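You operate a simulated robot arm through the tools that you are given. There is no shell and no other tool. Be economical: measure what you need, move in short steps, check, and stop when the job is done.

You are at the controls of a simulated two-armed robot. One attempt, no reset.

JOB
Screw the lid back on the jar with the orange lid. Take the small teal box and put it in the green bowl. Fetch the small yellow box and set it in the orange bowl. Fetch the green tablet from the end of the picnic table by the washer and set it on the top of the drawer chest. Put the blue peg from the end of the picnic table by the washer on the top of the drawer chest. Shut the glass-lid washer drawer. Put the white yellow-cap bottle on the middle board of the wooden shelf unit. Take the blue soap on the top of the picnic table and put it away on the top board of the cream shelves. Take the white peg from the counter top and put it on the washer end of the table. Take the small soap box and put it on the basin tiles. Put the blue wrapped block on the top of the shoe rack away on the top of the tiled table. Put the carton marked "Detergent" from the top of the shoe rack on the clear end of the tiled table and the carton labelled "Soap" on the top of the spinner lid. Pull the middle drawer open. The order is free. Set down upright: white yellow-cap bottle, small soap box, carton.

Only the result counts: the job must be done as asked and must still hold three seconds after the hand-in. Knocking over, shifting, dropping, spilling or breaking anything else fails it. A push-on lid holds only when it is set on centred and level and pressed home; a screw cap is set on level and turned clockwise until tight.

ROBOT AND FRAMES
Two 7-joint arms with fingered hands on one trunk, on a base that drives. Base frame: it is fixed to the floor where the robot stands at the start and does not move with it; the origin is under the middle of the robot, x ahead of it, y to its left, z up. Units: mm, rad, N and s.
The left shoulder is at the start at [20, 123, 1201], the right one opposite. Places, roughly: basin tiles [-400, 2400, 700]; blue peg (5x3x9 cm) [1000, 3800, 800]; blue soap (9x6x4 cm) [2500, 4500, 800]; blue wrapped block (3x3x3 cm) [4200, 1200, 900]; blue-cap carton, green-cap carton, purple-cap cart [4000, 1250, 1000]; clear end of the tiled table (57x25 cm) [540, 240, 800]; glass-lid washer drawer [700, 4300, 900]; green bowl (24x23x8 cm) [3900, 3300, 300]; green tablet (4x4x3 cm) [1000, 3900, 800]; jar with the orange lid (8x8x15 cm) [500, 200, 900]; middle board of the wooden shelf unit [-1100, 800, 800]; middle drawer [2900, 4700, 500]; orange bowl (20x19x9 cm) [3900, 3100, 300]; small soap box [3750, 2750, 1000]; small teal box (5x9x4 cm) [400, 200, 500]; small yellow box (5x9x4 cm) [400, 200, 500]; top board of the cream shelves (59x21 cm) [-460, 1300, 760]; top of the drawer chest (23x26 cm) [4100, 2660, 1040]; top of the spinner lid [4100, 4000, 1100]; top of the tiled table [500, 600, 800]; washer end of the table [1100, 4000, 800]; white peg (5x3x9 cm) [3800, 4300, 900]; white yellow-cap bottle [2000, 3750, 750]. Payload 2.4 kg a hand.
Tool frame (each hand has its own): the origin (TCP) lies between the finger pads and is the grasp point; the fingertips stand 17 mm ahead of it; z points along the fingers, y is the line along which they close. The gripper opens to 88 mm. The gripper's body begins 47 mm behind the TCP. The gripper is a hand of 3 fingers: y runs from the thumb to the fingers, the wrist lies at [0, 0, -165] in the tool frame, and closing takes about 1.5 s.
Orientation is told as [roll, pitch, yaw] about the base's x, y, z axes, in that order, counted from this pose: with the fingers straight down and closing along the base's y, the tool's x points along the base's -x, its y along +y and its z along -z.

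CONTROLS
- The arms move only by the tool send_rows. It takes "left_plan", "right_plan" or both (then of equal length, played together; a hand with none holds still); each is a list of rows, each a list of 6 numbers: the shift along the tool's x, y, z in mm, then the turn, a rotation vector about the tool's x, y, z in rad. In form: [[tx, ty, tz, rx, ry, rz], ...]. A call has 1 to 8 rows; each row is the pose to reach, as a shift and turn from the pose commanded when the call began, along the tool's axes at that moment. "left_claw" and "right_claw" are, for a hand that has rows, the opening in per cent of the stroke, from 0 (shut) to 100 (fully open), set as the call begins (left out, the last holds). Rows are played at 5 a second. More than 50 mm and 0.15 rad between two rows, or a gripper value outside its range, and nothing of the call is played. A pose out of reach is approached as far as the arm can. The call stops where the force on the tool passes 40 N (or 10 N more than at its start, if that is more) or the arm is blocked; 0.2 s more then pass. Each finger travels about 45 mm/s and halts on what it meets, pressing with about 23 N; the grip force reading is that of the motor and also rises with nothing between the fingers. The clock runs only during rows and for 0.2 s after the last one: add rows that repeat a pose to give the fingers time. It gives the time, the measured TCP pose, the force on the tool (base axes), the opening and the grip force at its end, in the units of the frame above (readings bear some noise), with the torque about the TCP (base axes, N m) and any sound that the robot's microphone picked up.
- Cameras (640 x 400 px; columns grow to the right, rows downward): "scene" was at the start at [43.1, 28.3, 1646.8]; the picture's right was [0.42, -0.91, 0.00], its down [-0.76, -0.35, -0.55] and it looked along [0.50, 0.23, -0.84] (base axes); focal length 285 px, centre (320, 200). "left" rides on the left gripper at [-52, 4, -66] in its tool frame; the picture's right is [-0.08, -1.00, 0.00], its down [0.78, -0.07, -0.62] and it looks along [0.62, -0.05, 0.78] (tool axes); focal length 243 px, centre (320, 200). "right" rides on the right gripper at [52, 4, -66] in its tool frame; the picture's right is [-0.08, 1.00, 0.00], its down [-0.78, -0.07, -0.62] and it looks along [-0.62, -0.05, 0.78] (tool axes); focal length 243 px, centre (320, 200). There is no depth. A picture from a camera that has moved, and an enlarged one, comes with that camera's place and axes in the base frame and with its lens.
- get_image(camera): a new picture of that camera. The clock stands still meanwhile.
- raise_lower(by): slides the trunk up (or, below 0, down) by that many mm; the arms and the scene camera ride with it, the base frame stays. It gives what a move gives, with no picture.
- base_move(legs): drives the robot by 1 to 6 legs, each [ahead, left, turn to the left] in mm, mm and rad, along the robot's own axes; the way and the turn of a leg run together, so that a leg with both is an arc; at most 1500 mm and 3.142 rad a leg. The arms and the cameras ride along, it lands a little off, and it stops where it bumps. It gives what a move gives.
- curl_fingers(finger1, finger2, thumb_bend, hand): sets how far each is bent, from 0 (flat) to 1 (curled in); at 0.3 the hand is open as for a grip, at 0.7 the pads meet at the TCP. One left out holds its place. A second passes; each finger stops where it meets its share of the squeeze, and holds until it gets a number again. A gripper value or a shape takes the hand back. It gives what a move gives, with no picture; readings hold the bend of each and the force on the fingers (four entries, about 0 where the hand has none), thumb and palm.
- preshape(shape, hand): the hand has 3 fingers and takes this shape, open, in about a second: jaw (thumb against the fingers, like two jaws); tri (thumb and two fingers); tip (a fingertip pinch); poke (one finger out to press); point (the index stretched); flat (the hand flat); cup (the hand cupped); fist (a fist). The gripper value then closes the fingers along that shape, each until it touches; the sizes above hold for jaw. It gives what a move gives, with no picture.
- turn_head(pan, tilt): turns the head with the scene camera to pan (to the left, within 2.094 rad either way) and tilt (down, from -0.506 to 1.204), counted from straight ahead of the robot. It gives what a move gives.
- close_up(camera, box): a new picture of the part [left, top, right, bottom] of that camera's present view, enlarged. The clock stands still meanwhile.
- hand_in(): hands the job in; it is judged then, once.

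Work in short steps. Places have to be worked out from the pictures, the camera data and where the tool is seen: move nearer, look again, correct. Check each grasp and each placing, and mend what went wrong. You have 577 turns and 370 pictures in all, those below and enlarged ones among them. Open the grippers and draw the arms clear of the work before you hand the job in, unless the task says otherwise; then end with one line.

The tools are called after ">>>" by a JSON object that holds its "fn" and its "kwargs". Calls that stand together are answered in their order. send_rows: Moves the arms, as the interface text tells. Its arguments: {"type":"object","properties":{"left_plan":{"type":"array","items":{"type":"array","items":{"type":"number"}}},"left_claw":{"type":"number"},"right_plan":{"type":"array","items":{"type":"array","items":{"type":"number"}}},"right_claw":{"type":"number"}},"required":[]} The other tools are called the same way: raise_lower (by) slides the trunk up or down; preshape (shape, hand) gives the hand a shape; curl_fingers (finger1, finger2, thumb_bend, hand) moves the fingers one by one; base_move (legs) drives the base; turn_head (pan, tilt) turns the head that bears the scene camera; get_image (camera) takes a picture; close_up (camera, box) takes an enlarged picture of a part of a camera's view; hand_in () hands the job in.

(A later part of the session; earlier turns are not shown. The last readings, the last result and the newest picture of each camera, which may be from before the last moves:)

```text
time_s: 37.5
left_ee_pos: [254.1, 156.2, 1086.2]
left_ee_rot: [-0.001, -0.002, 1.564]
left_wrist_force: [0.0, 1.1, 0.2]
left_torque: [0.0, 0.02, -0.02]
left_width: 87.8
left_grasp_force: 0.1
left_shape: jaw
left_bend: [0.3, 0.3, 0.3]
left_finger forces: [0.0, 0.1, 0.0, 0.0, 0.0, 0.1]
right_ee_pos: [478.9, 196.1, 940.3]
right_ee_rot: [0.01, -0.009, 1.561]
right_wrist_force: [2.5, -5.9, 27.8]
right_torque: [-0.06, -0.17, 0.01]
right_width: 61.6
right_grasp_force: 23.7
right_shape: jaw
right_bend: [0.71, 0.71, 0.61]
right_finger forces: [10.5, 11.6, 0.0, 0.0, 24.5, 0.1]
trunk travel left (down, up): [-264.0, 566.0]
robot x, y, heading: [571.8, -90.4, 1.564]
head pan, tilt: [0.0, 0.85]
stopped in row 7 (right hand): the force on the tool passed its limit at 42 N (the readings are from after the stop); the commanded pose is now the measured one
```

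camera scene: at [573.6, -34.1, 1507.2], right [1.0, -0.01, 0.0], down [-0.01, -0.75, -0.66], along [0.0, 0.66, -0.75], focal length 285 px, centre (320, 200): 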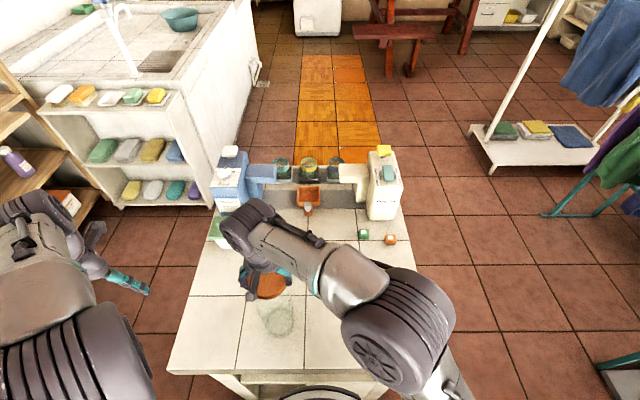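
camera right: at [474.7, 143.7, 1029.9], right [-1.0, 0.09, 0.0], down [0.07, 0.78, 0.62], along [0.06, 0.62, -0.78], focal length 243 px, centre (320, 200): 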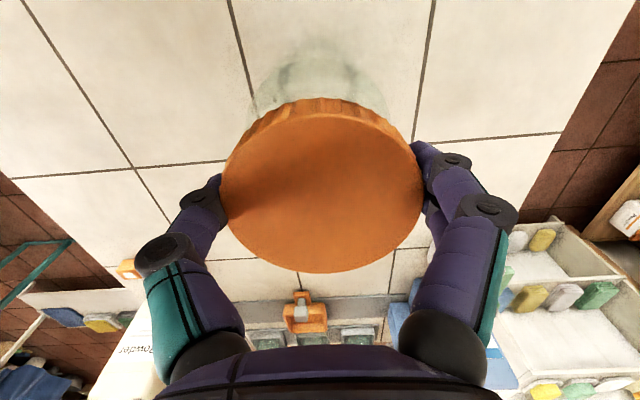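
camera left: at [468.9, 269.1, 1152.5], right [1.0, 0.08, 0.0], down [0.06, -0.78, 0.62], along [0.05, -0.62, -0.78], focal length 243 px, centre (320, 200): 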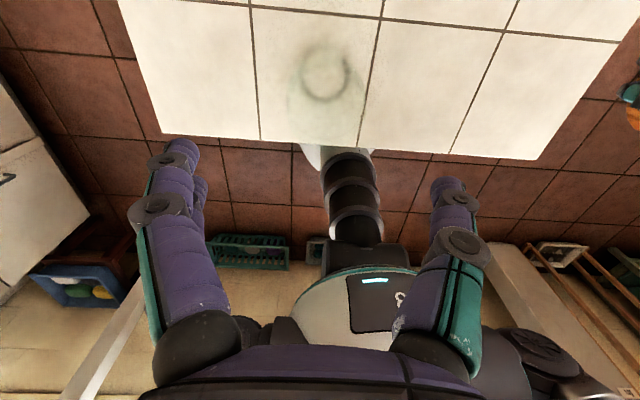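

Contact around TCP 940; the grip narrowed to 61.6, so I look.

>>> {"fn": "get_image", "kwargs": {"camera": "right"}}

>>> {"fn": "close_up", "kwargs": {"camera": "scene", "box": [215, 240, 335, 340]}}

```text
338 pictures are left
camera right: at [474.0, 142.7, 1005.9], right [-1.0, 0.09, 0.01], down [0.08, 0.77, 0.63], along [0.05, 0.63, -0.78], focal length 243 px, centre (320, 200)
```

right: 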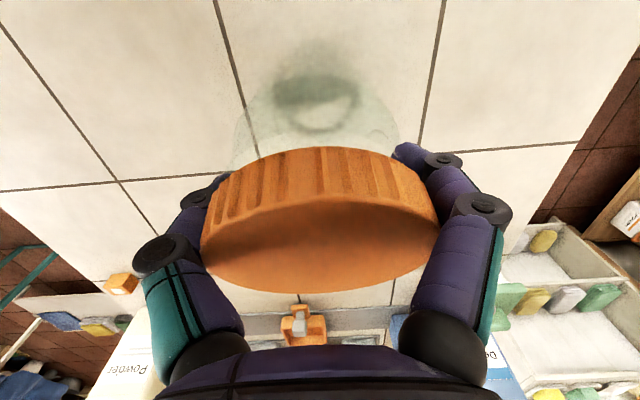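

```text
4.00 times, centred on (275, 290) of scene
camera zoom: at [574.4, -36.4, 1507.3], right [1.0, -0.01, 0.0], down [-0.01, -0.75, -0.66], along [0.0, 0.66, -0.75], focal length 1141 px, centre (500, -160)
```

zoom: 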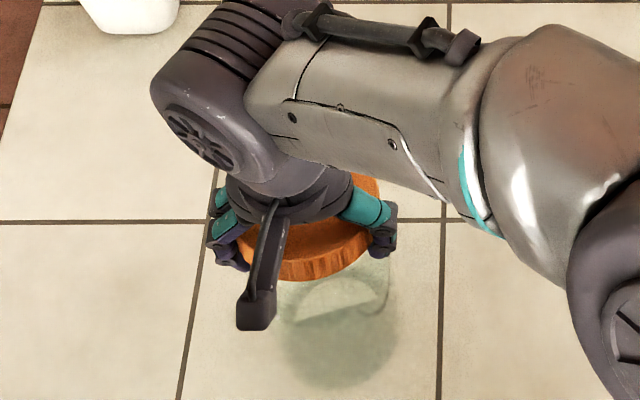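

The lid tipped about the finger line. I lift and check the jar.

>>> {"fn": "send_rows", "kwargs": {"right_plan": [[0, 0, -20, 0, 0, 0], [0, 0, -60, 0, 0, 0], [0, 0, -90, 0, 0, 0], [0, 0, -90, 0, 0, 0]]}}

>>> {"fn": "get_image", "kwargs": {"camera": "right"}}

>>> {"fn": "close_up", "kwargs": {"camera": "scene", "box": [215, 240, 335, 340]}}

```text
time_s: 38.5
left_ee_pos: [252.6, 157.3, 1085.4]
left_ee_rot: [0.0, 0.0, 1.564]
left_wrist_force: [0.2, 0.2, -0.4]
left_torque: [-0.01, -0.01, -0.01]
left_width: 87.9
left_grasp_force: 0.0
left_shape: jaw
left_bend: [0.3, 0.3, 0.3]
left_finger forces: [0.1, 0.0, 0.1, 0.1, 0.0, 0.0]
right_ee_pos: [477.9, 194.4, 1027.7]
right_ee_rot: [0.005, -0.004, 1.562]
right_wrist_force: [0.7, -0.2, -2.2]
right_torque: [0.03, 0.03, -0.02]
right_width: 63.2
right_grasp_force: 23.3
right_shape: jaw
right_bend: [0.68, 0.69, 0.61]
right_finger forces: [8.4, 13.0, 0.0, 0.0, 21.5, 0.0]
trunk travel left (down, up): [-264.0, 566.0]
robot x, y, heading: [576.0, -89.1, 1.561]
head pan, tilt: [0.0, 0.85]
```

```text
336 pictures are left
camera right: at [473.9, 143.1, 1093.6], right [-1.0, 0.09, 0.01], down [0.08, 0.78, 0.63], along [0.05, 0.62, -0.78], focal length 243 px, centre (320, 200)
```

right: 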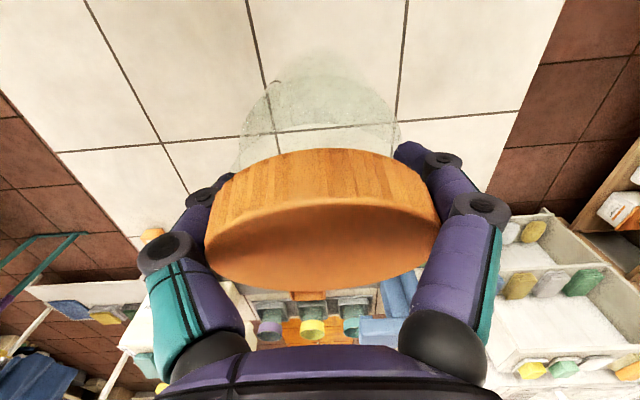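

```text
4.00 times, centred on (275, 290) of scene
camera zoom: at [573.5, -33.9, 1507.2], right [1.0, -0.01, 0.0], down [-0.01, -0.75, -0.66], along [0.0, 0.66, -0.75], focal length 1141 px, centre (500, -160)
```

zoom: 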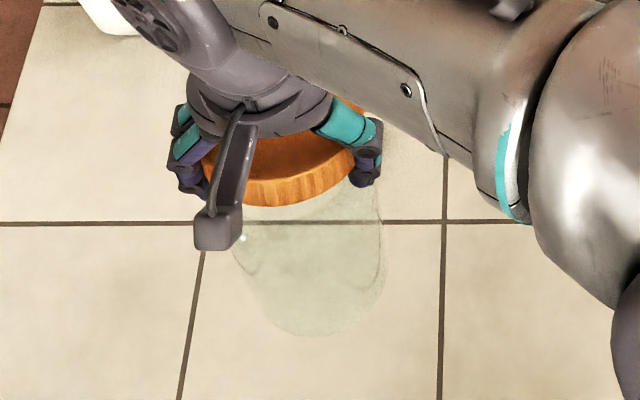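

The jar seems to be wedged in the tilted lid and lifted with it (2 N load). I lower it gently back down.

>>> {"fn": "send_rows", "kwargs": {"right_plan": [[0, 0, 30, 0, 0, 0], [0, 0, 60, 0, 0, 0], [0, 0, 72, 0, 0, 0], [0, 0, 78, 0, 0, 0], [0, 0, 82, 0, 0, 0], [0, 0, 86, 0, 0, 0], [0, 0, 88, 0, 0, 0]]}}

>>> {"fn": "get_image", "kwargs": {"camera": "right"}}

>>> {"fn": "close_up", "kwargs": {"camera": "scene", "box": [215, 240, 335, 340]}}

```text
time_s: 40.1
left_ee_pos: [253.3, 155.7, 1086.6]
left_ee_rot: [0.001, 0.0, 1.563]
left_wrist_force: [-0.3, -0.1, -0.8]
left_torque: [-0.03, -0.02, -0.03]
left_width: 87.9
left_grasp_force: 0.0
left_shape: jaw
left_bend: [0.3, 0.3, 0.3]
left_finger forces: [0.0, 0.0, 0.0, 0.1, 0.1, 0.0]
right_ee_pos: [479.9, 196.9, 941.5]
right_ee_rot: [0.008, -0.008, 1.563]
right_wrist_force: [-1.9, -0.6, 19.5]
right_torque: [-0.02, 0.02, 0.06]
right_width: 64.0
right_grasp_force: 22.9
right_shape: jaw
right_bend: [0.68, 0.69, 0.61]
right_finger forces: [10.2, 13.6, 0.0, 0.1, 21.7, 0.0]
trunk travel left (down, up): [-264.0, 566.0]
robot x, y, heading: [573.8, -89.1, 1.567]
head pan, tilt: [0.0, 0.85]
```

```text
334 pictures are left
camera right: at [474.1, 143.1, 1007.2], right [-1.0, 0.09, 0.01], down [0.08, 0.77, 0.63], along [0.05, 0.63, -0.78], focal length 243 px, centre (320, 200)
```

right: 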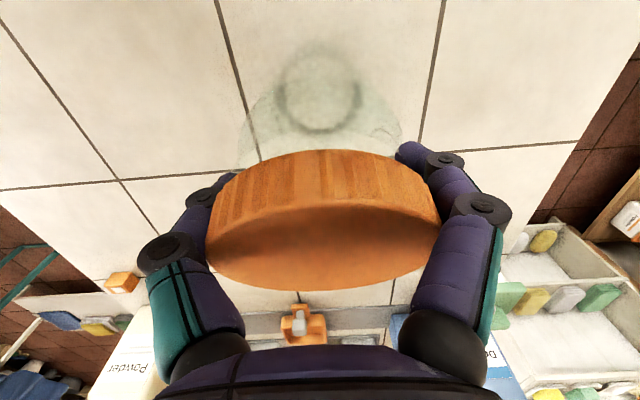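

```text
4.00 times, centred on (275, 290) of scene
camera zoom: at [573.6, -35.2, 1507.5], right [1.0, -0.01, 0.0], down [-0.01, -0.75, -0.66], along [0.0, 0.66, -0.75], focal length 1141 px, centre (500, -160)
```

zoom: 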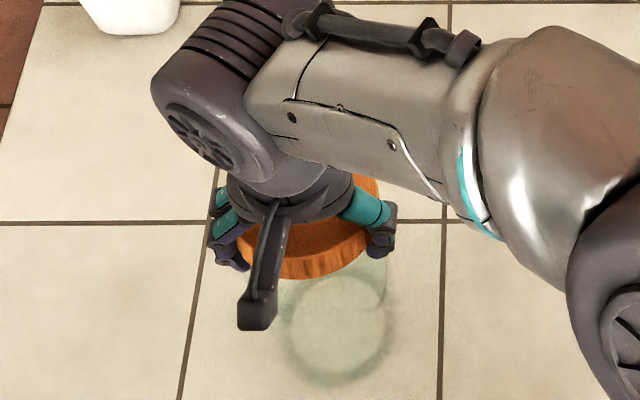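

The jar is down upright at its place. I release the lid so it can settle on the rim.

>>> {"fn": "send_rows", "kwargs": {"right_plan": [[0, 0, 0, 0, 0, 0], [0, 0, 0, 0, 0, 0], [0, 0, 0, 0, 0, 0], [0, 0, 0, 0, 0, 0], [0, 0, 0, 0, 0, 0], [0, 0, 0, 0, 0, 0]], "right_claw": 100}}

>>> {"fn": "get_image", "kwargs": {"camera": "right"}}

```text
time_s: 41.5
left_ee_pos: [252.4, 157.8, 1084.8]
left_ee_rot: [0.002, 0.001, 1.564]
left_wrist_force: [-0.6, -0.1, 0.1]
left_torque: [-0.01, 0.02, -0.02]
left_width: 88.0
left_grasp_force: 0.1
left_shape: jaw
left_bend: [0.3, 0.3, 0.3]
left_finger forces: [0.0, 0.1, 0.0, 0.1, 0.1, 0.1]
right_ee_pos: [479.8, 195.0, 939.8]
right_ee_rot: [0.005, -0.007, 1.563]
right_wrist_force: [0.4, -0.5, 4.3]
right_torque: [0.04, 0.04, -0.03]
right_width: 87.6
right_grasp_force: 0.0
right_shape: jaw
right_bend: [0.3, 0.3, 0.3]
right_finger forces: [0.0, 1.5, 0.0, 0.0, 2.2, 0.0]
trunk travel left (down, up): [-264.0, 566.0]
robot x, y, heading: [573.2, -91.6, 1.561]
head pan, tilt: [0.0, 0.85]
```

```text
332 pictures are left
camera right: at [474.4, 143.3, 1006.1], right [-1.0, 0.09, 0.01], down [0.08, 0.78, 0.63], along [0.05, 0.62, -0.78], focal length 243 px, centre (320, 200)
```

right: 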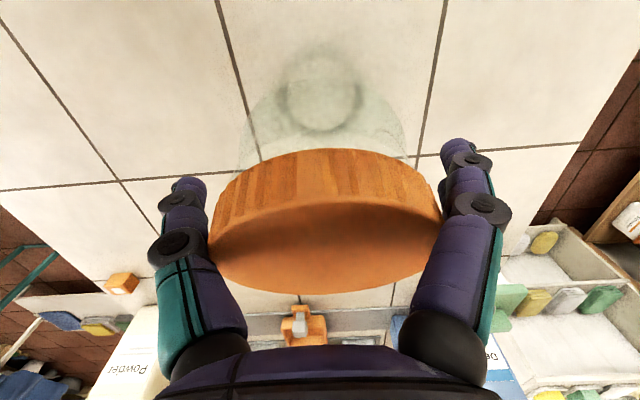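

Still tilted; I raise the open hand clear and look.

>>> {"fn": "send_rows", "kwargs": {"right_plan": [[0, 0, -10, 0, 0, 0], [0, 0, -25, 0, 0, 0], [0, 0, -60, 0, 0, 0], [0, 0, -80, 0, 0, 0], [0, 0, -80, 0, 0, 0]]}}

>>> {"fn": "get_image", "kwargs": {"camera": "right"}}

>>> {"fn": "close_up", "kwargs": {"camera": "scene", "box": [215, 240, 335, 340]}}

```text
time_s: 42.7
left_ee_pos: [252.9, 159.0, 1084.6]
left_ee_rot: [0.0, -0.001, 1.565]
left_wrist_force: [0.1, -0.2, -0.5]
left_torque: [0.04, -0.01, 0.01]
left_width: 87.8
left_grasp_force: 0.1
left_shape: jaw
left_bend: [0.3, 0.3, 0.3]
left_finger forces: [0.1, 0.1, 0.0, 0.1, 0.0, 0.0]
right_ee_pos: [479.5, 195.5, 1022.0]
right_ee_rot: [0.004, -0.007, 1.562]
right_wrist_force: [0.4, -0.4, -0.7]
right_torque: [-0.05, -0.04, 0.01]
right_width: 87.8
right_grasp_force: 0.1
right_shape: jaw
right_bend: [0.3, 0.3, 0.3]
right_finger forces: [0.0, 0.0, 0.0, 0.0, 0.0, 0.0]
trunk travel left (down, up): [-264.0, 566.0]
robot x, y, heading: [574.3, -93.0, 1.564]
head pan, tilt: [0.0, 0.85]
```

```text
331 pictures are left
camera right: at [474.9, 143.0, 1087.4], right [-1.0, 0.09, 0.01], down [0.08, 0.78, 0.63], along [0.05, 0.62, -0.78], focal length 243 px, centre (320, 200)
```

right: 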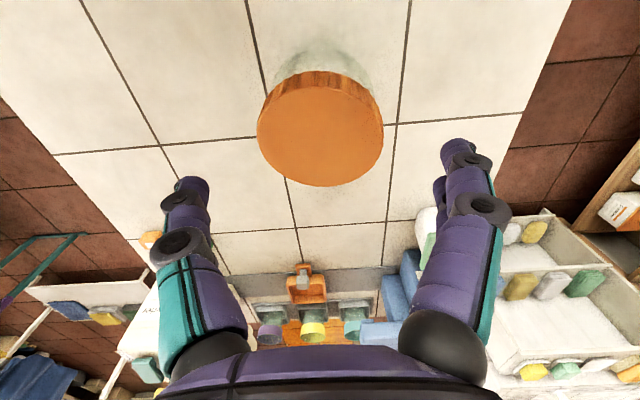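

```text
4.00 times, centred on (275, 290) of scene
camera zoom: at [573.6, -34.1, 1507.2], right [1.0, -0.01, 0.0], down [-0.01, -0.75, -0.66], along [0.0, 0.66, -0.75], focal length 1141 px, centre (500, -160)
```

zoom: 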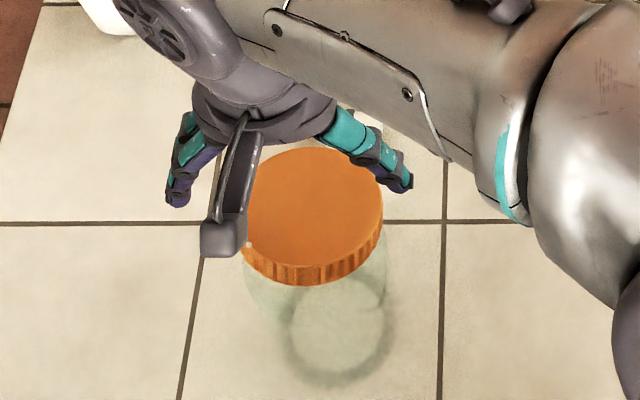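

The lid has settled level on the rim. I pre-rotate counter-clockwise ~1 rad, then come down around it for a clockwise turn.

>>> {"fn": "send_rows", "kwargs": {"right_plan": [[-2, 0, 0, 0, 0, -0.14], [-2, 0, 0, 0, 0, -0.28], [-2, 0, 0, 0, 0, -0.42], [-2, 0, 0, 0, 0, -0.56], [-2, 0, 0, 0, 0, -0.7], [-2, 0, 0, 0, 0, -0.84], [-2, 0, 0, 0, 0, -0.98], [-2, 0, 0, 0, 0, -0.98]]}}

>>> {"fn": "send_rows", "kwargs": {"right_plan": [[0, 0, 30, 0, 0, 0], [0, 0, 50, 0, 0, 0], [0, 0, 60, 0, 0, 0], [0, 0, 66, 0, 0, 0], [0, 0, 70, 0, 0, 0], [0, 0, 70, 0, 0, 0]]}}

>>> {"fn": "get_image", "kwargs": {"camera": "right"}}

```text
time_s: 44.5
left_ee_pos: [252.5, 158.7, 1085.3]
left_ee_rot: [0.0, 0.001, 1.564]
left_wrist_force: [-0.1, -0.7, 0.2]
left_torque: [-0.01, -0.02, 0.02]
left_width: 88.0
left_grasp_force: 0.2
left_shape: jaw
left_bend: [0.3, 0.3, 0.3]
left_finger forces: [0.1, 0.1, 0.0, 0.0, 0.0, 0.0]
right_ee_pos: [479.1, 198.6, 1020.7]
right_ee_rot: [-0.002, -0.007, 2.543]
right_wrist_force: [0.0, 0.1, -0.4]
right_torque: [-0.01, -0.02, 0.0]
right_width: 88.0
right_grasp_force: 0.1
right_shape: jaw
right_bend: [0.3, 0.3, 0.3]
right_finger forces: [0.1, 0.1, 0.1, 0.0, 0.0, 0.0]
trunk travel left (down, up): [-264.0, 566.0]
robot x, y, heading: [575.9, -93.7, 1.565]
head pan, tilt: [0.0, 0.85]
```

```text
time_s: 45.9
left_ee_pos: [252.4, 158.6, 1085.5]
left_ee_rot: [0.0, 0.001, 1.564]
left_wrist_force: [-0.5, 0.4, -0.3]
left_torque: [0.0, 0.01, 0.0]
left_width: 87.6
left_grasp_force: 0.2
left_shape: jaw
left_bend: [0.3, 0.3, 0.3]
left_finger forces: [0.1, 0.0, 0.0, 0.0, 0.0, 0.1]
right_ee_pos: [479.4, 200.4, 950.1]
right_ee_rot: [-0.004, -0.007, 2.543]
right_wrist_force: [0.5, 0.8, 0.6]
right_torque: [0.01, -0.02, 0.0]
right_width: 88.1
right_grasp_force: 0.0
right_shape: jaw
right_bend: [0.3, 0.3, 0.3]
right_finger forces: [0.0, 0.0, 0.1, 0.0, 0.4, 0.0]
trunk travel left (down, up): [-264.0, 566.0]
robot x, y, heading: [574.4, -92.8, 1.56]
head pan, tilt: [0.0, 0.85]
```

```text
329 pictures are left
camera right: at [518.7, 165.9, 1015.4], right [-0.63, -0.77, 0.0], down [-0.6, 0.49, 0.63], along [-0.49, 0.4, -0.78], focal length 243 px, centre (320, 200)
```

right: 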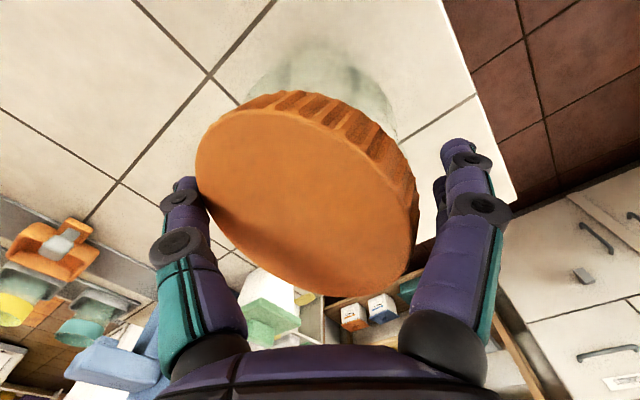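

The lid is tilted (near edge raised). I lift and inspect from this rotated angle.

>>> {"fn": "send_rows", "kwargs": {"right_plan": [[0, 0, -40, 0, 0, 0], [0, 0, -80, 0, 0, 0], [40, 0, -110, 0, 0, 0], [80, 0, -110, 0, 0, 0], [80, 0, -110, 0, 0, 0]]}}

>>> {"fn": "close_up", "kwargs": {"camera": "right", "box": [200, 80, 440, 280]}}

>>> {"fn": "close_up", "kwargs": {"camera": "scene", "box": [215, 240, 335, 340]}}

```text
time_s: 47.1
left_ee_pos: [252.6, 157.6, 1085.2]
left_ee_rot: [0.0, 0.001, 1.563]
left_wrist_force: [0.1, -0.8, 0.2]
left_torque: [-0.01, -0.02, -0.01]
left_width: 88.0
left_grasp_force: 0.0
left_shape: jaw
left_bend: [0.3, 0.3, 0.3]
left_finger forces: [0.0, 0.0, 0.0, 0.1, 0.0, 0.0]
right_ee_pos: [545.2, 153.0, 1060.6]
right_ee_rot: [-0.003, -0.008, 2.543]
right_wrist_force: [0.7, 0.2, -0.2]
right_torque: [-0.03, 0.0, 0.0]
right_width: 87.8
right_grasp_force: 0.1
right_shape: jaw
right_bend: [0.3, 0.3, 0.3]
right_finger forces: [0.0, 0.1, 0.0, 0.0, 0.0, 0.0]
trunk travel left (down, up): [-264.0, 566.0]
robot x, y, heading: [574.4, -95.6, 1.569]
head pan, tilt: [0.0, 0.85]
```

```text
2.00 times, centred on (320, 180) of right
camera zoom: at [585.8, 119.1, 1126.0], right [-0.63, -0.77, 0.0], down [-0.6, 0.49, 0.63], along [-0.49, 0.4, -0.78], focal length 485 px, centre (320, 240)
```

zoom: 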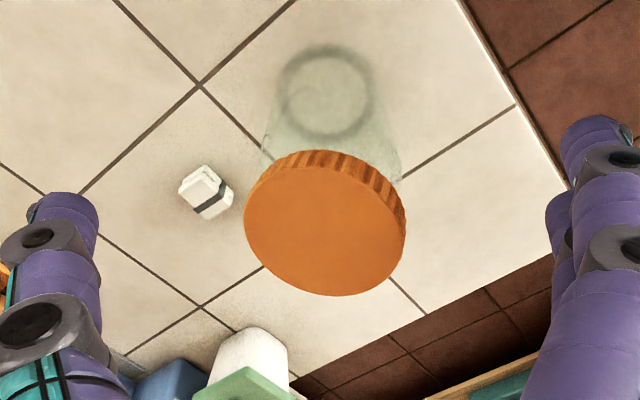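

```text
4.00 times, centred on (275, 290) of scene
camera zoom: at [573.5, -34.0, 1507.2], right [1.0, -0.01, 0.0], down [-0.01, -0.75, -0.66], along [0.0, 0.66, -0.75], focal length 1141 px, centre (500, -160)
```

zoom: 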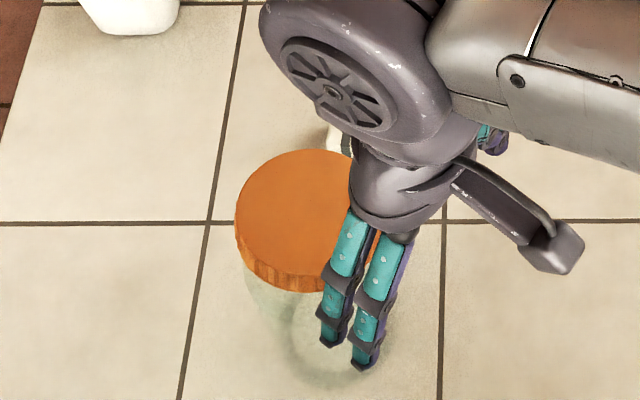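

I'll level the lid by pressing its raised near edge with closed fingertips at about (479,172).

>>> {"fn": "send_rows", "kwargs": {"right_plan": [[-20, 8, 0, 0, 0, 0], [-45, 16, 0, 0, 0, 0], [-64, 22, 0, 0, 0, 0], [-64, 22, 30, 0, 0, 0], [-64, 22, 50, 0, 0, 0], [-64, 22, 55, 0, 0, 0], [-64, 22, 55, 0, 0, 0]], "right_claw": 0}}

>>> {"fn": "get_image", "kwargs": {"camera": "right"}}

```text
time_s: 48.7
left_ee_pos: [252.7, 157.1, 1085.2]
left_ee_rot: [0.0, 0.0, 1.563]
left_wrist_force: [0.2, 0.4, 0.0]
left_torque: [0.01, 0.01, 0.01]
left_width: 87.9
left_grasp_force: 0.0
left_shape: jaw
left_bend: [0.3, 0.3, 0.3]
left_finger forces: [0.0, 0.1, 0.0, 0.0, 0.0, 0.1]
right_ee_pos: [479.9, 170.6, 1004.0]
right_ee_rot: [-0.002, -0.006, 2.541]
right_wrist_force: [-0.5, -0.6, -0.1]
right_torque: [0.01, -0.03, 0.0]
right_width: 0.0
right_grasp_force: 23.3
right_shape: jaw
right_bend: [0.66, 0.66, 0.79]
right_finger forces: [0.0, 0.0, 0.0, 0.0, 0.0, 0.0]
trunk travel left (down, up): [-264.0, 566.0]
robot x, y, heading: [573.7, -90.1, 1.563]
head pan, tilt: [0.0, 0.85]
```

```text
326 pictures are left
camera right: at [521.1, 137.3, 1070.1], right [-0.63, -0.77, 0.0], down [-0.6, 0.49, 0.63], along [-0.48, 0.4, -0.78], focal length 243 px, centre (320, 200)
```

right: 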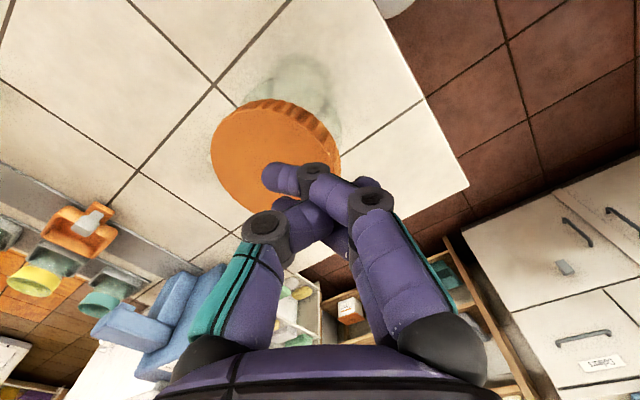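

Press down slowly.

>>> {"fn": "send_rows", "kwargs": {"right_plan": [[0, 0, 10, 0, 0, 0], [0, 0, 15, 0, 0, 0], [0, 0, 20, 0, 0, 0], [0, 0, 25, 0, 0, 0], [0, 0, 29, 0, 0, 0], [0, 0, 33, 0, 0, 0], [0, 0, 37, 0, 0, 0], [0, 0, 41, 0, 0, 0]]}}

>>> {"fn": "get_image", "kwargs": {"camera": "right"}}

```text
time_s: 50.5
left_ee_pos: [252.7, 156.4, 1085.9]
left_ee_rot: [0.002, 0.001, 1.564]
left_wrist_force: [0.2, 0.3, 0.0]
left_torque: [0.03, -0.02, 0.02]
left_width: 87.8
left_grasp_force: 0.0
left_shape: jaw
left_bend: [0.3, 0.3, 0.3]
left_finger forces: [0.1, 0.1, 0.1, 0.0, 0.1, 0.1]
right_ee_pos: [479.6, 171.8, 966.1]
right_ee_rot: [-0.003, -0.01, 2.541]
right_wrist_force: [-0.9, -2.5, 14.9]
right_torque: [0.15, -0.1, 0.01]
right_width: 0.0
right_grasp_force: 22.6
right_shape: jaw
right_bend: [0.71, 0.71, 0.79]
right_finger forces: [4.1, 3.9, 0.0, 0.1, 0.0, 0.1]
trunk travel left (down, up): [-264.0, 566.0]
robot x, y, heading: [575.1, -91.5, 1.558]
head pan, tilt: [0.0, 0.85]
```

```text
325 pictures are left
camera right: at [520.2, 137.1, 1030.5], right [-0.63, -0.77, 0.0], down [-0.6, 0.49, 0.63], along [-0.49, 0.4, -0.78], focal length 243 px, centre (320, 200)
```

right: 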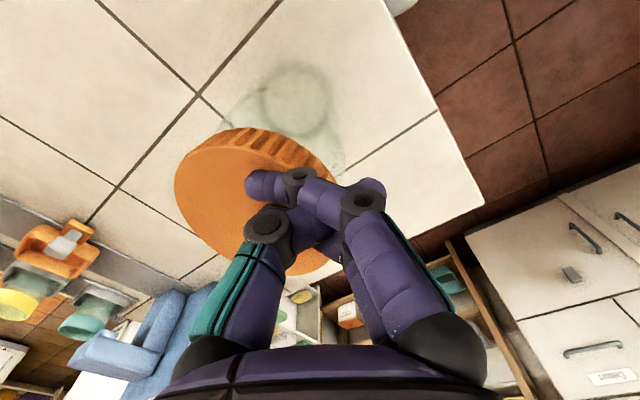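

15 N applied. Lift and inspect.

>>> {"fn": "send_rows", "kwargs": {"right_plan": [[0, 0, -40, 0, 0, 0], [20, 0, -75, 0, 0, 0], [64, -22, -90, 0, 0, 0], [64, -22, -90, 0, 0, 0]]}}

>>> {"fn": "close_up", "kwargs": {"camera": "right", "box": [200, 80, 440, 280]}}

```text
refused: row 3 steps farther than a row can; nothing moved
```

```text
2.00 times, centred on (320, 180) of right
camera zoom: at [520.2, 137.1, 1030.5], right [-0.63, -0.77, 0.0], down [-0.6, 0.49, 0.63], along [-0.49, 0.4, -0.78], focal length 485 px, centre (320, 240)
```

zoom: 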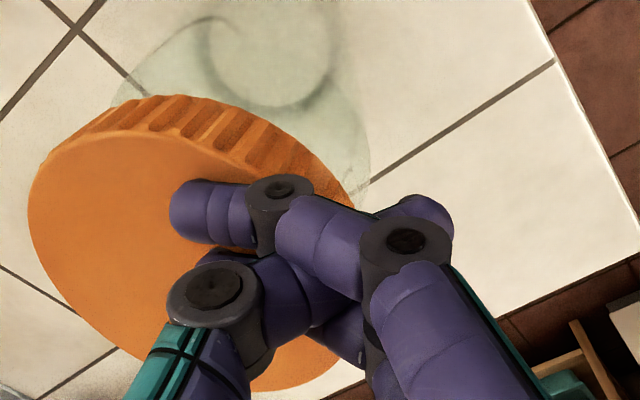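

>>> {"fn": "send_rows", "kwargs": {"right_plan": [[0, 0, -40, 0, 0, 0], [20, 0, -75, 0, 0, 0], [55, -20, -90, 0, 0, 0], [64, -22, -94, 0, 0, 0], [64, -22, -94, 0, 0, 0]]}}

>>> {"fn": "close_up", "kwargs": {"camera": "right", "box": [200, 80, 440, 280]}}

```text
time_s: 51.7
left_ee_pos: [253.0, 158.0, 1086.4]
left_ee_rot: [0.001, 0.0, 1.564]
left_wrist_force: [-0.2, 0.4, -0.3]
left_torque: [-0.01, 0.0, -0.01]
left_width: 88.1
left_grasp_force: 0.1
left_shape: jaw
left_bend: [0.3, 0.3, 0.3]
left_finger forces: [0.0, 0.1, 0.0, 0.0, 0.0, 0.0]
right_ee_pos: [545.9, 155.0, 1057.6]
right_ee_rot: [-0.002, -0.008, 2.541]
right_wrist_force: [0.5, -0.1, -0.4]
right_torque: [0.01, -0.02, 0.02]
right_width: 0.0
right_grasp_force: 23.2
right_shape: jaw
right_bend: [0.67, 0.68, 0.79]
right_finger forces: [0.1, 0.1, 0.1, 0.2, 0.0, 0.0]
trunk travel left (down, up): [-264.0, 566.0]
robot x, y, heading: [570.5, -91.2, 1.564]
head pan, tilt: [0.0, 0.85]
```

```text
2.00 times, centred on (320, 180) of right
camera zoom: at [586.5, 120.6, 1122.9], right [-0.63, -0.77, 0.0], down [-0.6, 0.49, 0.63], along [-0.49, 0.4, -0.78], focal length 485 px, centre (320, 240)
```

zoom: 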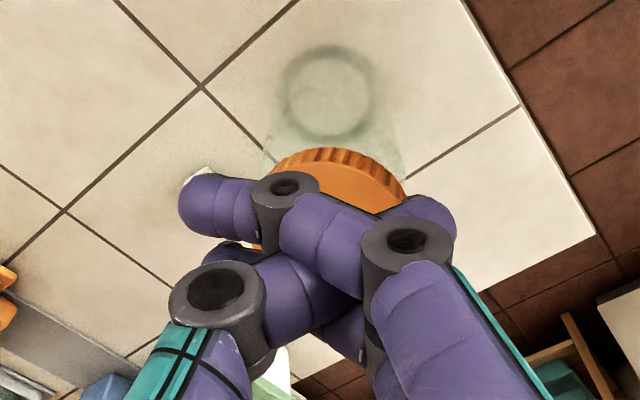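

Looks more level. Open the hand and view fully.

>>> {"fn": "send_rows", "kwargs": {"right_plan": [[0, 0, 0, 0, 0, 0], [0, 0, 0, 0, 0, 0], [0, 0, 0, 0, 0, 0], [0, 0, 0, 0, 0, 0], [0, 0, 0, 0, 0, 0], [0, 0, 0, 0, 0, 0], [0, 0, 0, 0, 0, 0]], "right_claw": 100}}

>>> {"fn": "close_up", "kwargs": {"camera": "right", "box": [200, 80, 440, 280]}}

```text
time_s: 53.3
left_ee_pos: [254.4, 158.5, 1084.8]
left_ee_rot: [0.0, 0.0, 1.566]
left_wrist_force: [-0.3, -1.2, -0.5]
left_torque: [0.03, 0.02, -0.06]
left_width: 87.9
left_grasp_force: 0.0
left_shape: jaw
left_bend: [0.3, 0.3, 0.3]
left_finger forces: [0.1, 0.0, 0.1, 0.1, 0.0, 0.0]
right_ee_pos: [546.0, 155.1, 1056.8]
right_ee_rot: [-0.003, -0.009, 2.541]
right_wrist_force: [0.0, -0.4, -0.9]
right_torque: [-0.05, -0.01, 0.01]
right_width: 88.0
right_grasp_force: 0.0
right_shape: jaw
right_bend: [0.3, 0.3, 0.3]
right_finger forces: [0.1, 0.1, 0.0, 0.0, 0.1, 0.0]
trunk travel left (down, up): [-264.0, 566.0]
robot x, y, heading: [574.1, -89.1, 1.563]
head pan, tilt: [0.0, 0.85]
```

```text
2.00 times, centred on (320, 180) of right
camera zoom: at [586.3, 120.7, 1122.7], right [-0.63, -0.77, 0.0], down [-0.6, 0.49, 0.63], along [-0.49, 0.4, -0.78], focal length 485 px, centre (320, 240)
```

zoom: 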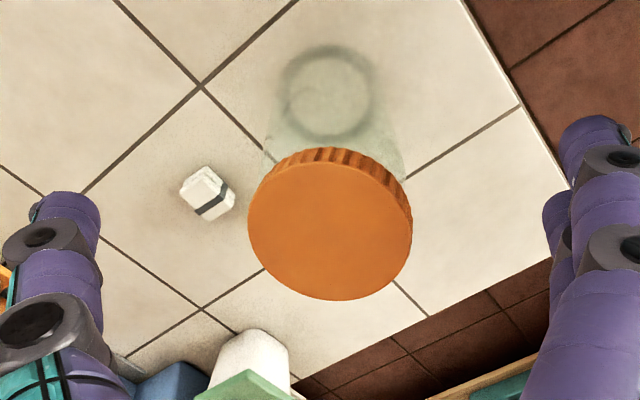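

The lid is level now. I move over it and down around it again.

>>> {"fn": "send_rows", "kwargs": {"right_plan": [[-40, 0, 0, 0, 0, 0], [-79, 1, 0, 0, 0, 0], [-79, 1, 40, 0, 0, 0], [-79, 1, 80, 0, 0, 0], [-79, 1, 95, 0, 0, 0], [-79, 1, 104, 0, 0, 0], [-79, 1, 104, 0, 0, 0]]}}

>>> {"fn": "get_image", "kwargs": {"camera": "right"}}

```text
time_s: 54.9
left_ee_pos: [253.8, 159.9, 1084.7]
left_ee_rot: [-0.001, -0.001, 1.565]
left_wrist_force: [0.8, 0.5, -0.1]
left_torque: [-0.03, 0.0, -0.05]
left_width: 87.7
left_grasp_force: 0.1
left_shape: jaw
left_bend: [0.3, 0.3, 0.3]
left_finger forces: [0.1, 0.0, 0.0, 0.1, 0.0, 0.0]
right_ee_pos: [481.2, 195.1, 955.1]
right_ee_rot: [-0.002, -0.007, 2.541]
right_wrist_force: [-0.7, 1.0, -0.3]
right_torque: [0.0, 0.01, -0.02]
right_width: 87.9
right_grasp_force: 0.0
right_shape: jaw
right_bend: [0.3, 0.3, 0.3]
right_finger forces: [0.1, 0.0, 0.0, 0.1, 0.0, 0.1]
trunk travel left (down, up): [-264.0, 566.0]
robot x, y, heading: [576.3, -90.6, 1.568]
head pan, tilt: [0.0, 0.85]
```

```text
321 pictures are left
camera right: at [520.8, 161.5, 1020.2], right [-0.63, -0.77, 0.0], down [-0.6, 0.49, 0.63], along [-0.49, 0.4, -0.78], focal length 243 px, centre (320, 200)
```

right: 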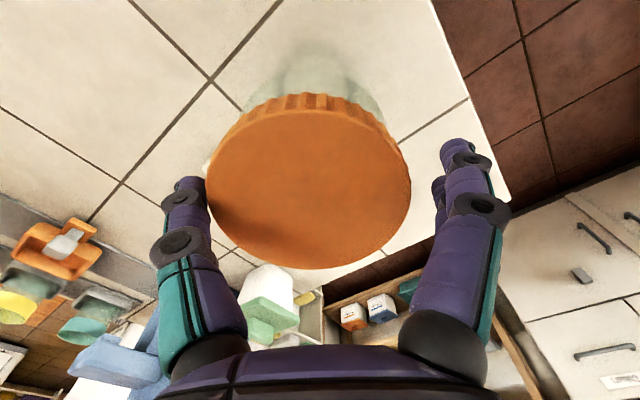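

Centre a little (+3 mm) and drop 10 mm, then close on the lid.

>>> {"fn": "send_rows", "kwargs": {"right_plan": [[2, -3, 0, 0, 0, 0], [2, -3, 5, 0, 0, 0], [2, -3, 10, 0, 0, 0], [2, -3, 10, 0, 0, 0]]}}

>>> {"fn": "send_rows", "kwargs": {"right_plan": [[0, 0, 0, 0, 0, 0], [0, 0, 0, 0, 0, 0], [0, 0, 0, 0, 0, 0], [0, 0, 0, 0, 0, 0], [0, 0, 0, 0, 0, 0], [0, 0, 0, 0, 0, 0]], "right_claw": 55}}

>>> {"fn": "get_image", "kwargs": {"camera": "right"}}

```text
time_s: 55.9
left_ee_pos: [252.5, 158.7, 1085.5]
left_ee_rot: [0.0, 0.001, 1.563]
left_wrist_force: [0.6, 0.6, -0.2]
left_torque: [0.0, -0.02, -0.01]
left_width: 87.7
left_grasp_force: 0.0
left_shape: jaw
left_bend: [0.3, 0.3, 0.3]
left_finger forces: [0.0, 0.0, 0.1, 0.0, 0.0, 0.1]
right_ee_pos: [483.2, 200.1, 945.3]
right_ee_rot: [-0.001, -0.007, 2.541]
right_wrist_force: [0.3, 0.7, -0.7]
right_torque: [0.0, 0.01, 0.02]
right_width: 87.9
right_grasp_force: 0.2
right_shape: jaw
right_bend: [0.3, 0.3, 0.3]
right_finger forces: [0.0, 0.1, 0.0, 0.1, 0.1, 0.1]
trunk travel left (down, up): [-264.0, 566.0]
robot x, y, heading: [576.7, -88.4, 1.565]
head pan, tilt: [0.0, 0.85]
```

```text
time_s: 57.3
left_ee_pos: [253.5, 158.7, 1083.9]
left_ee_rot: [0.001, 0.0, 1.564]
left_wrist_force: [0.2, 0.7, -0.4]
left_torque: [-0.02, 0.02, 0.02]
left_width: 87.9
left_grasp_force: 0.0
left_shape: jaw
left_bend: [0.3, 0.3, 0.3]
left_finger forces: [0.1, 0.0, 0.0, 0.0, 0.0, 0.1]
right_ee_pos: [482.4, 198.0, 944.9]
right_ee_rot: [-0.002, -0.007, 2.541]
right_wrist_force: [-0.7, 0.6, -2.1]
right_torque: [-0.06, -0.03, -0.01]
right_width: 62.6
right_grasp_force: 23.1
right_shape: jaw
right_bend: [0.71, 0.67, 0.62]
right_finger forces: [12.0, 13.6, 0.0, 0.0, 24.8, 0.0]
trunk travel left (down, up): [-264.0, 566.0]
robot x, y, heading: [572.3, -91.9, 1.566]
head pan, tilt: [0.0, 0.85]
```

```text
320 pictures are left
camera right: at [523.3, 164.3, 1010.0], right [-0.63, -0.77, 0.0], down [-0.6, 0.49, 0.63], along [-0.49, 0.4, -0.78], focal length 243 px, centre (320, 200)
```

right: 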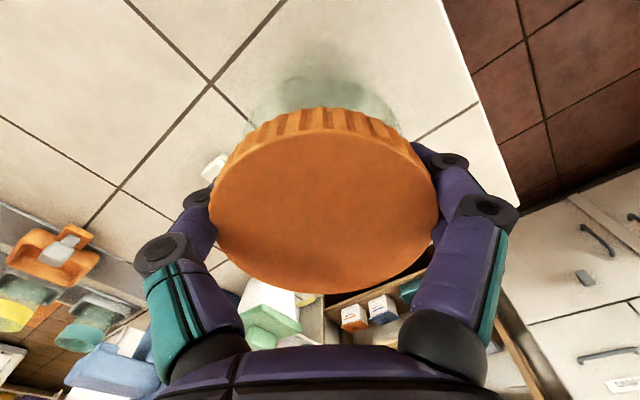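

Gripped level. Turn clockwise with slight down pressure.

>>> {"fn": "send_rows", "kwargs": {"right_plan": [[0, 0, 3, 0, 0, 0], [0, 0, 3, 0, 0, 0.14], [0, 0, 3, 0, 0, 0.28], [0, 0, 3, 0, 0, 0.42], [0, 0, 3, 0, 0, 0.56], [0, 0, 3, 0, 0, 0.7], [0, 0, 3, 0, 0, 0.84], [0, 0, 3, 0, 0, 0.98]]}}

>>> {"fn": "get_image", "kwargs": {"camera": "right"}}

```text
time_s: 59.1
left_ee_pos: [254.2, 157.4, 1084.8]
left_ee_rot: [-0.001, 0.001, 1.564]
left_wrist_force: [0.5, -0.5, 0.0]
left_torque: [0.01, 0.01, -0.01]
left_width: 88.2
left_grasp_force: 0.0
left_shape: jaw
left_bend: [0.3, 0.3, 0.3]
left_finger forces: [0.0, 0.1, 0.0, 0.0, 0.0, 0.1]
right_ee_pos: [481.5, 197.9, 942.9]
right_ee_rot: [0.006, -0.007, 1.558]
right_wrist_force: [-0.4, -0.1, 4.0]
right_torque: [-0.05, 0.04, 0.09]
right_width: 62.2
right_grasp_force: 23.5
right_shape: jaw
right_bend: [0.71, 0.68, 0.63]
right_finger forces: [13.1, 14.0, 0.0, 0.1, 25.2, 0.0]
trunk travel left (down, up): [-264.0, 566.0]
robot x, y, heading: [578.0, -91.7, 1.566]
head pan, tilt: [0.0, 0.85]
```

```text
319 pictures are left
camera right: at [476.6, 145.6, 1007.3], right [-1.0, 0.1, 0.01], down [0.08, 0.78, 0.63], along [0.06, 0.62, -0.78], focal length 243 px, centre (320, 200)
```

right: 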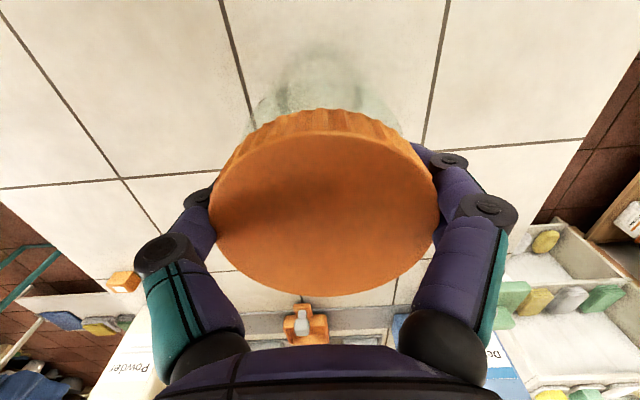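

Torque is small so far. Continue clockwise another ~1 rad with a bit more pressure.

>>> {"fn": "send_rows", "kwargs": {"right_plan": [[0, 0, 2, 0, 0, 0.14], [0, 0, 3, 0, 0, 0.28], [0, 0, 3, 0, 0, 0.42], [0, 0, 3, 0, 0, 0.56], [0, 0, 3, 0, 0, 0.7], [0, 0, 3, 0, 0, 0.84], [0, 0, 3, 0, 0, 0.98], [0, 0, 3, 0, 0, 1.12]]}}

>>> {"fn": "get_image", "kwargs": {"camera": "right"}}

```text
time_s: 60.9
left_ee_pos: [253.0, 156.4, 1085.4]
left_ee_rot: [0.001, 0.0, 1.563]
left_wrist_force: [1.2, 0.8, 1.0]
left_torque: [-0.02, 0.02, 0.0]
left_width: 87.8
left_grasp_force: 0.1
left_shape: jaw
left_bend: [0.3, 0.3, 0.3]
left_finger forces: [0.0, 0.0, 0.0, 0.0, 0.0, 0.0]
right_ee_pos: [482.8, 197.1, 939.9]
right_ee_rot: [0.011, 0.001, 0.439]
right_wrist_force: [-1.4, -1.1, 28.2]
right_torque: [0.16, 0.19, 0.32]
right_width: 59.9
right_grasp_force: 23.1
right_shape: jaw
right_bend: [0.72, 0.71, 0.65]
right_finger forces: [14.5, 12.3, 0.0, 0.1, 24.9, 0.0]
trunk travel left (down, up): [-264.0, 566.0]
robot x, y, heading: [575.1, -93.1, 1.564]
head pan, tilt: [0.0, 0.85]
```

```text
318 pictures are left
camera right: at [433.3, 178.6, 1005.1], right [-0.35, 0.94, 0.01], down [0.74, 0.27, 0.62], along [0.58, 0.22, -0.79], focal length 243 px, centre (320, 200)
```

right: 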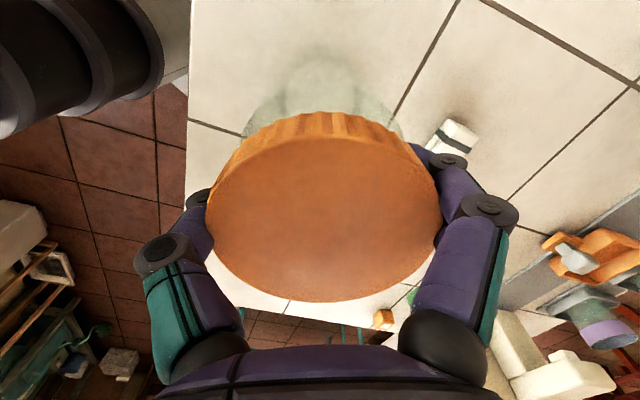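

I release and lift to inspect the lid's state.

>>> {"fn": "send_rows", "kwargs": {"right_plan": [[0, 0, -3, 0, 0, 0], [0, 0, -3, 0, 0, 0], [0, 0, -3, 0, 0, 0], [0, 0, -3, 0, 0, 0], [0, 0, -20, 0, 0, 0], [0, 0, -60, 0, 0, 0], [30, 0, -100, 0, 0, 0], [30, 0, -100, 0, 0, 0]], "right_claw": 100}}

>>> {"fn": "close_up", "kwargs": {"camera": "right", "box": [200, 60, 440, 260]}}

>>> {"fn": "close_up", "kwargs": {"camera": "scene", "box": [215, 240, 335, 340]}}

```text
time_s: 62.7
left_ee_pos: [252.9, 159.3, 1085.7]
left_ee_rot: [0.0, 0.0, 1.565]
left_wrist_force: [0.5, 0.5, -0.4]
left_torque: [0.05, -0.03, 0.0]
left_width: 87.8
left_grasp_force: 0.1
left_shape: jaw
left_bend: [0.3, 0.3, 0.3]
left_finger forces: [0.0, 0.0, 0.1, 0.1, 0.0, 0.1]
right_ee_pos: [455.9, 183.9, 1039.5]
right_ee_rot: [0.008, 0.003, 0.442]
right_wrist_force: [1.0, 0.7, -1.0]
right_torque: [0.02, 0.03, -0.01]
right_width: 87.8
right_grasp_force: 0.1
right_shape: jaw
right_bend: [0.3, 0.3, 0.3]
right_finger forces: [0.0, 0.1, 0.1, 0.0, 0.0, 0.1]
trunk travel left (down, up): [-264.0, 566.0]
robot x, y, heading: [573.5, -90.9, 1.565]
head pan, tilt: [0.0, 0.85]
```

```text
2.00 times, centred on (320, 160) of right
camera zoom: at [407.8, 164.3, 1106.1], right [-0.35, 0.94, 0.01], down [0.74, 0.27, 0.62], along [0.58, 0.22, -0.79], focal length 485 px, centre (320, 280)
```

zoom: 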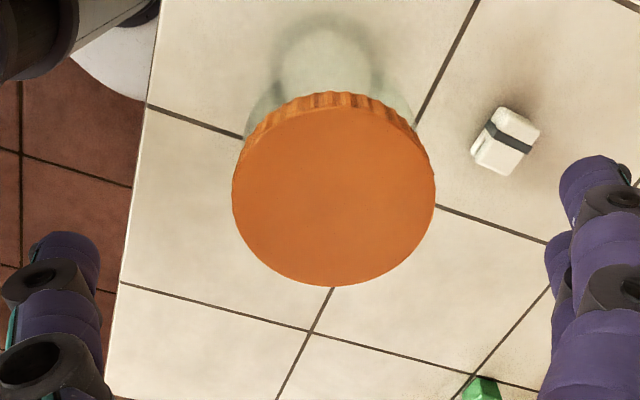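

```text
4.00 times, centred on (275, 290) of scene
camera zoom: at [573.6, -34.2, 1507.2], right [1.0, -0.01, 0.0], down [-0.01, -0.75, -0.66], along [0.0, 0.66, -0.75], focal length 1141 px, centre (500, -160)
```

zoom: 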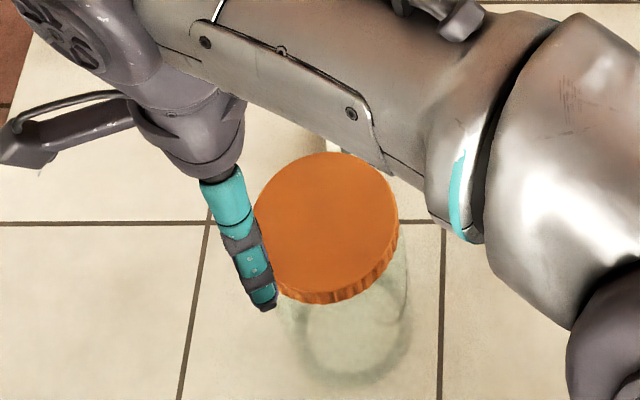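

The lid looks level; the jar slid ~8 mm, so it may turn with the lid. I'll hold the jar with the left hand: first yaw that hand by -90° in place.

>>> {"fn": "send_rows", "kwargs": {"left_plan": [[0, 0, 0, 0, 0, 0.145], [0, 0, 0, 0, 0, 0.29], [0, 0, 0, 0, 0, 0.435], [0, 0, 0, 0, 0, 0.58], [0, 0, 0, 0, 0, 0.725], [0, 0, 0, 0, 0, 0.87], [0, 0, 0, 0, 0, 1.015], [0, 0, 0, 0, 0, 1.16]]}}

>>> {"fn": "send_rows", "kwargs": {"left_plan": [[0, 0, 0, 0, 0, 0.14], [0, 0, 0, 0, 0, 0.28], [0, 0, 0, 0, 0, 0.404], [0, 0, 0, 0, 0, 0.404]]}}

```text
time_s: 64.5
left_ee_pos: [254.2, 158.9, 1085.8]
left_ee_rot: [0.001, 0.001, 0.401]
left_wrist_force: [-0.3, 0.3, 0.6]
left_torque: [-0.01, 0.01, 0.01]
left_width: 87.9
left_grasp_force: 0.1
left_shape: jaw
left_bend: [0.3, 0.3, 0.3]
left_finger forces: [0.0, 0.1, 0.1, 0.1, 0.0, 0.0]
right_ee_pos: [455.9, 183.6, 1039.8]
right_ee_rot: [0.009, 0.002, 0.44]
right_wrist_force: [0.4, 0.0, -0.2]
right_torque: [-0.02, -0.01, 0.0]
right_width: 87.9
right_grasp_force: 0.1
right_shape: jaw
right_bend: [0.3, 0.3, 0.3]
right_finger forces: [0.0, 0.1, 0.1, 0.1, 0.0, 0.0]
trunk travel left (down, up): [-264.0, 566.0]
robot x, y, heading: [575.9, -89.9, 1.564]
head pan, tilt: [0.0, 0.85]
```

```text
time_s: 65.5
left_ee_pos: [253.0, 157.5, 1085.7]
left_ee_rot: [0.001, -0.001, -0.002]
left_wrist_force: [0.6, -1.1, 0.1]
left_torque: [-0.01, -0.01, -0.01]
left_width: 88.0
left_grasp_force: 0.0
left_shape: jaw
left_bend: [0.3, 0.3, 0.3]
left_finger forces: [0.0, 0.0, 0.0, 0.1, 0.0, 0.1]
right_ee_pos: [456.7, 183.7, 1039.0]
right_ee_rot: [0.011, 0.002, 0.44]
right_wrist_force: [0.5, 0.1, 0.0]
right_torque: [-0.01, 0.01, -0.01]
right_width: 88.0
right_grasp_force: 0.0
right_shape: jaw
right_bend: [0.3, 0.3, 0.3]
right_finger forces: [0.0, 0.0, 0.1, 0.0, 0.0, 0.1]
trunk travel left (down, up): [-264.0, 566.0]
robot x, y, heading: [573.3, -91.7, 1.566]
head pan, tilt: [0.0, 0.85]
```

Now tilt the left hand so that its fingers point toward +x, moving it toward y≈198.

>>> {"fn": "send_rows", "kwargs": {"left_plan": [[-8, 5, 5, 0, -0.15, 0], [-16, 10, 15, 0, -0.3, 0], [-24, 15, 25, 0, -0.45, 0], [-32, 20, 40, 0, -0.6, 0], [-40, 25, 55, 0, -0.75, 0], [-48, 30, 70, 0, -0.9, 0], [-56, 35, 80, 0, -1.05, 0], [-64, 40, 85, 0, -1.2, 0]]}}

>>> {"fn": "get_image", "kwargs": {"camera": "left"}}

>>> {"fn": "get_image", "kwargs": {"camera": "scene"}}

```text
time_s: 67.3
left_ee_pos: [316.2, 198.6, 1000.6]
left_ee_rot: [-0.001, -1.204, 0.001]
left_wrist_force: [-0.3, -0.9, 0.2]
left_torque: [-0.03, -0.02, 0.0]
left_width: 87.8
left_grasp_force: 0.0
left_shape: jaw
left_bend: [0.3, 0.3, 0.3]
left_finger forces: [0.0, 0.0, 0.1, 0.0, 0.0, 0.0]
right_ee_pos: [456.3, 184.1, 1040.0]
right_ee_rot: [0.008, 0.001, 0.441]
right_wrist_force: [-0.4, -0.2, -0.4]
right_torque: [0.0, -0.02, 0.02]
right_width: 87.7
right_grasp_force: 0.0
right_shape: jaw
right_bend: [0.3, 0.3, 0.3]
right_finger forces: [0.1, 0.0, 0.0, 0.0, 0.1, 0.1]
trunk travel left (down, up): [-264.0, 566.0]
robot x, y, heading: [576.9, -91.7, 1.564]
head pan, tilt: [0.0, 0.85]
```

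```text
315 pictures are left
camera left: at [272.7, 202.5, 1072.9], right [0.03, -1.0, 0.08], down [-0.86, -0.07, -0.5], along [0.51, -0.05, -0.86], focal length 243 px, centre (320, 200)
```

left: 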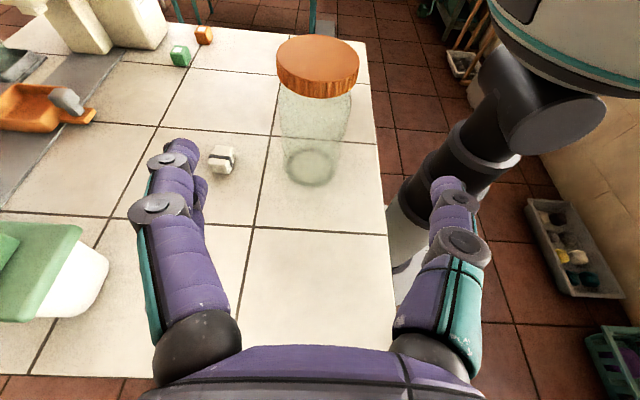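

```text
314 pictures are left
camera scene: at [573.2, -34.0, 1507.2], right [1.0, -0.01, 0.0], down [-0.01, -0.75, -0.66], along [0.01, 0.66, -0.75], focal length 285 px, centre (320, 200)
```

scene: 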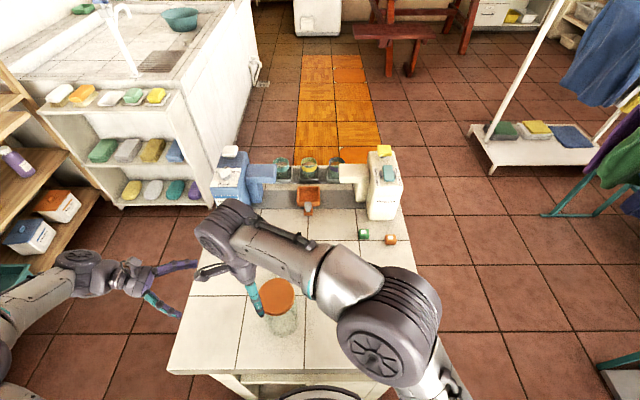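

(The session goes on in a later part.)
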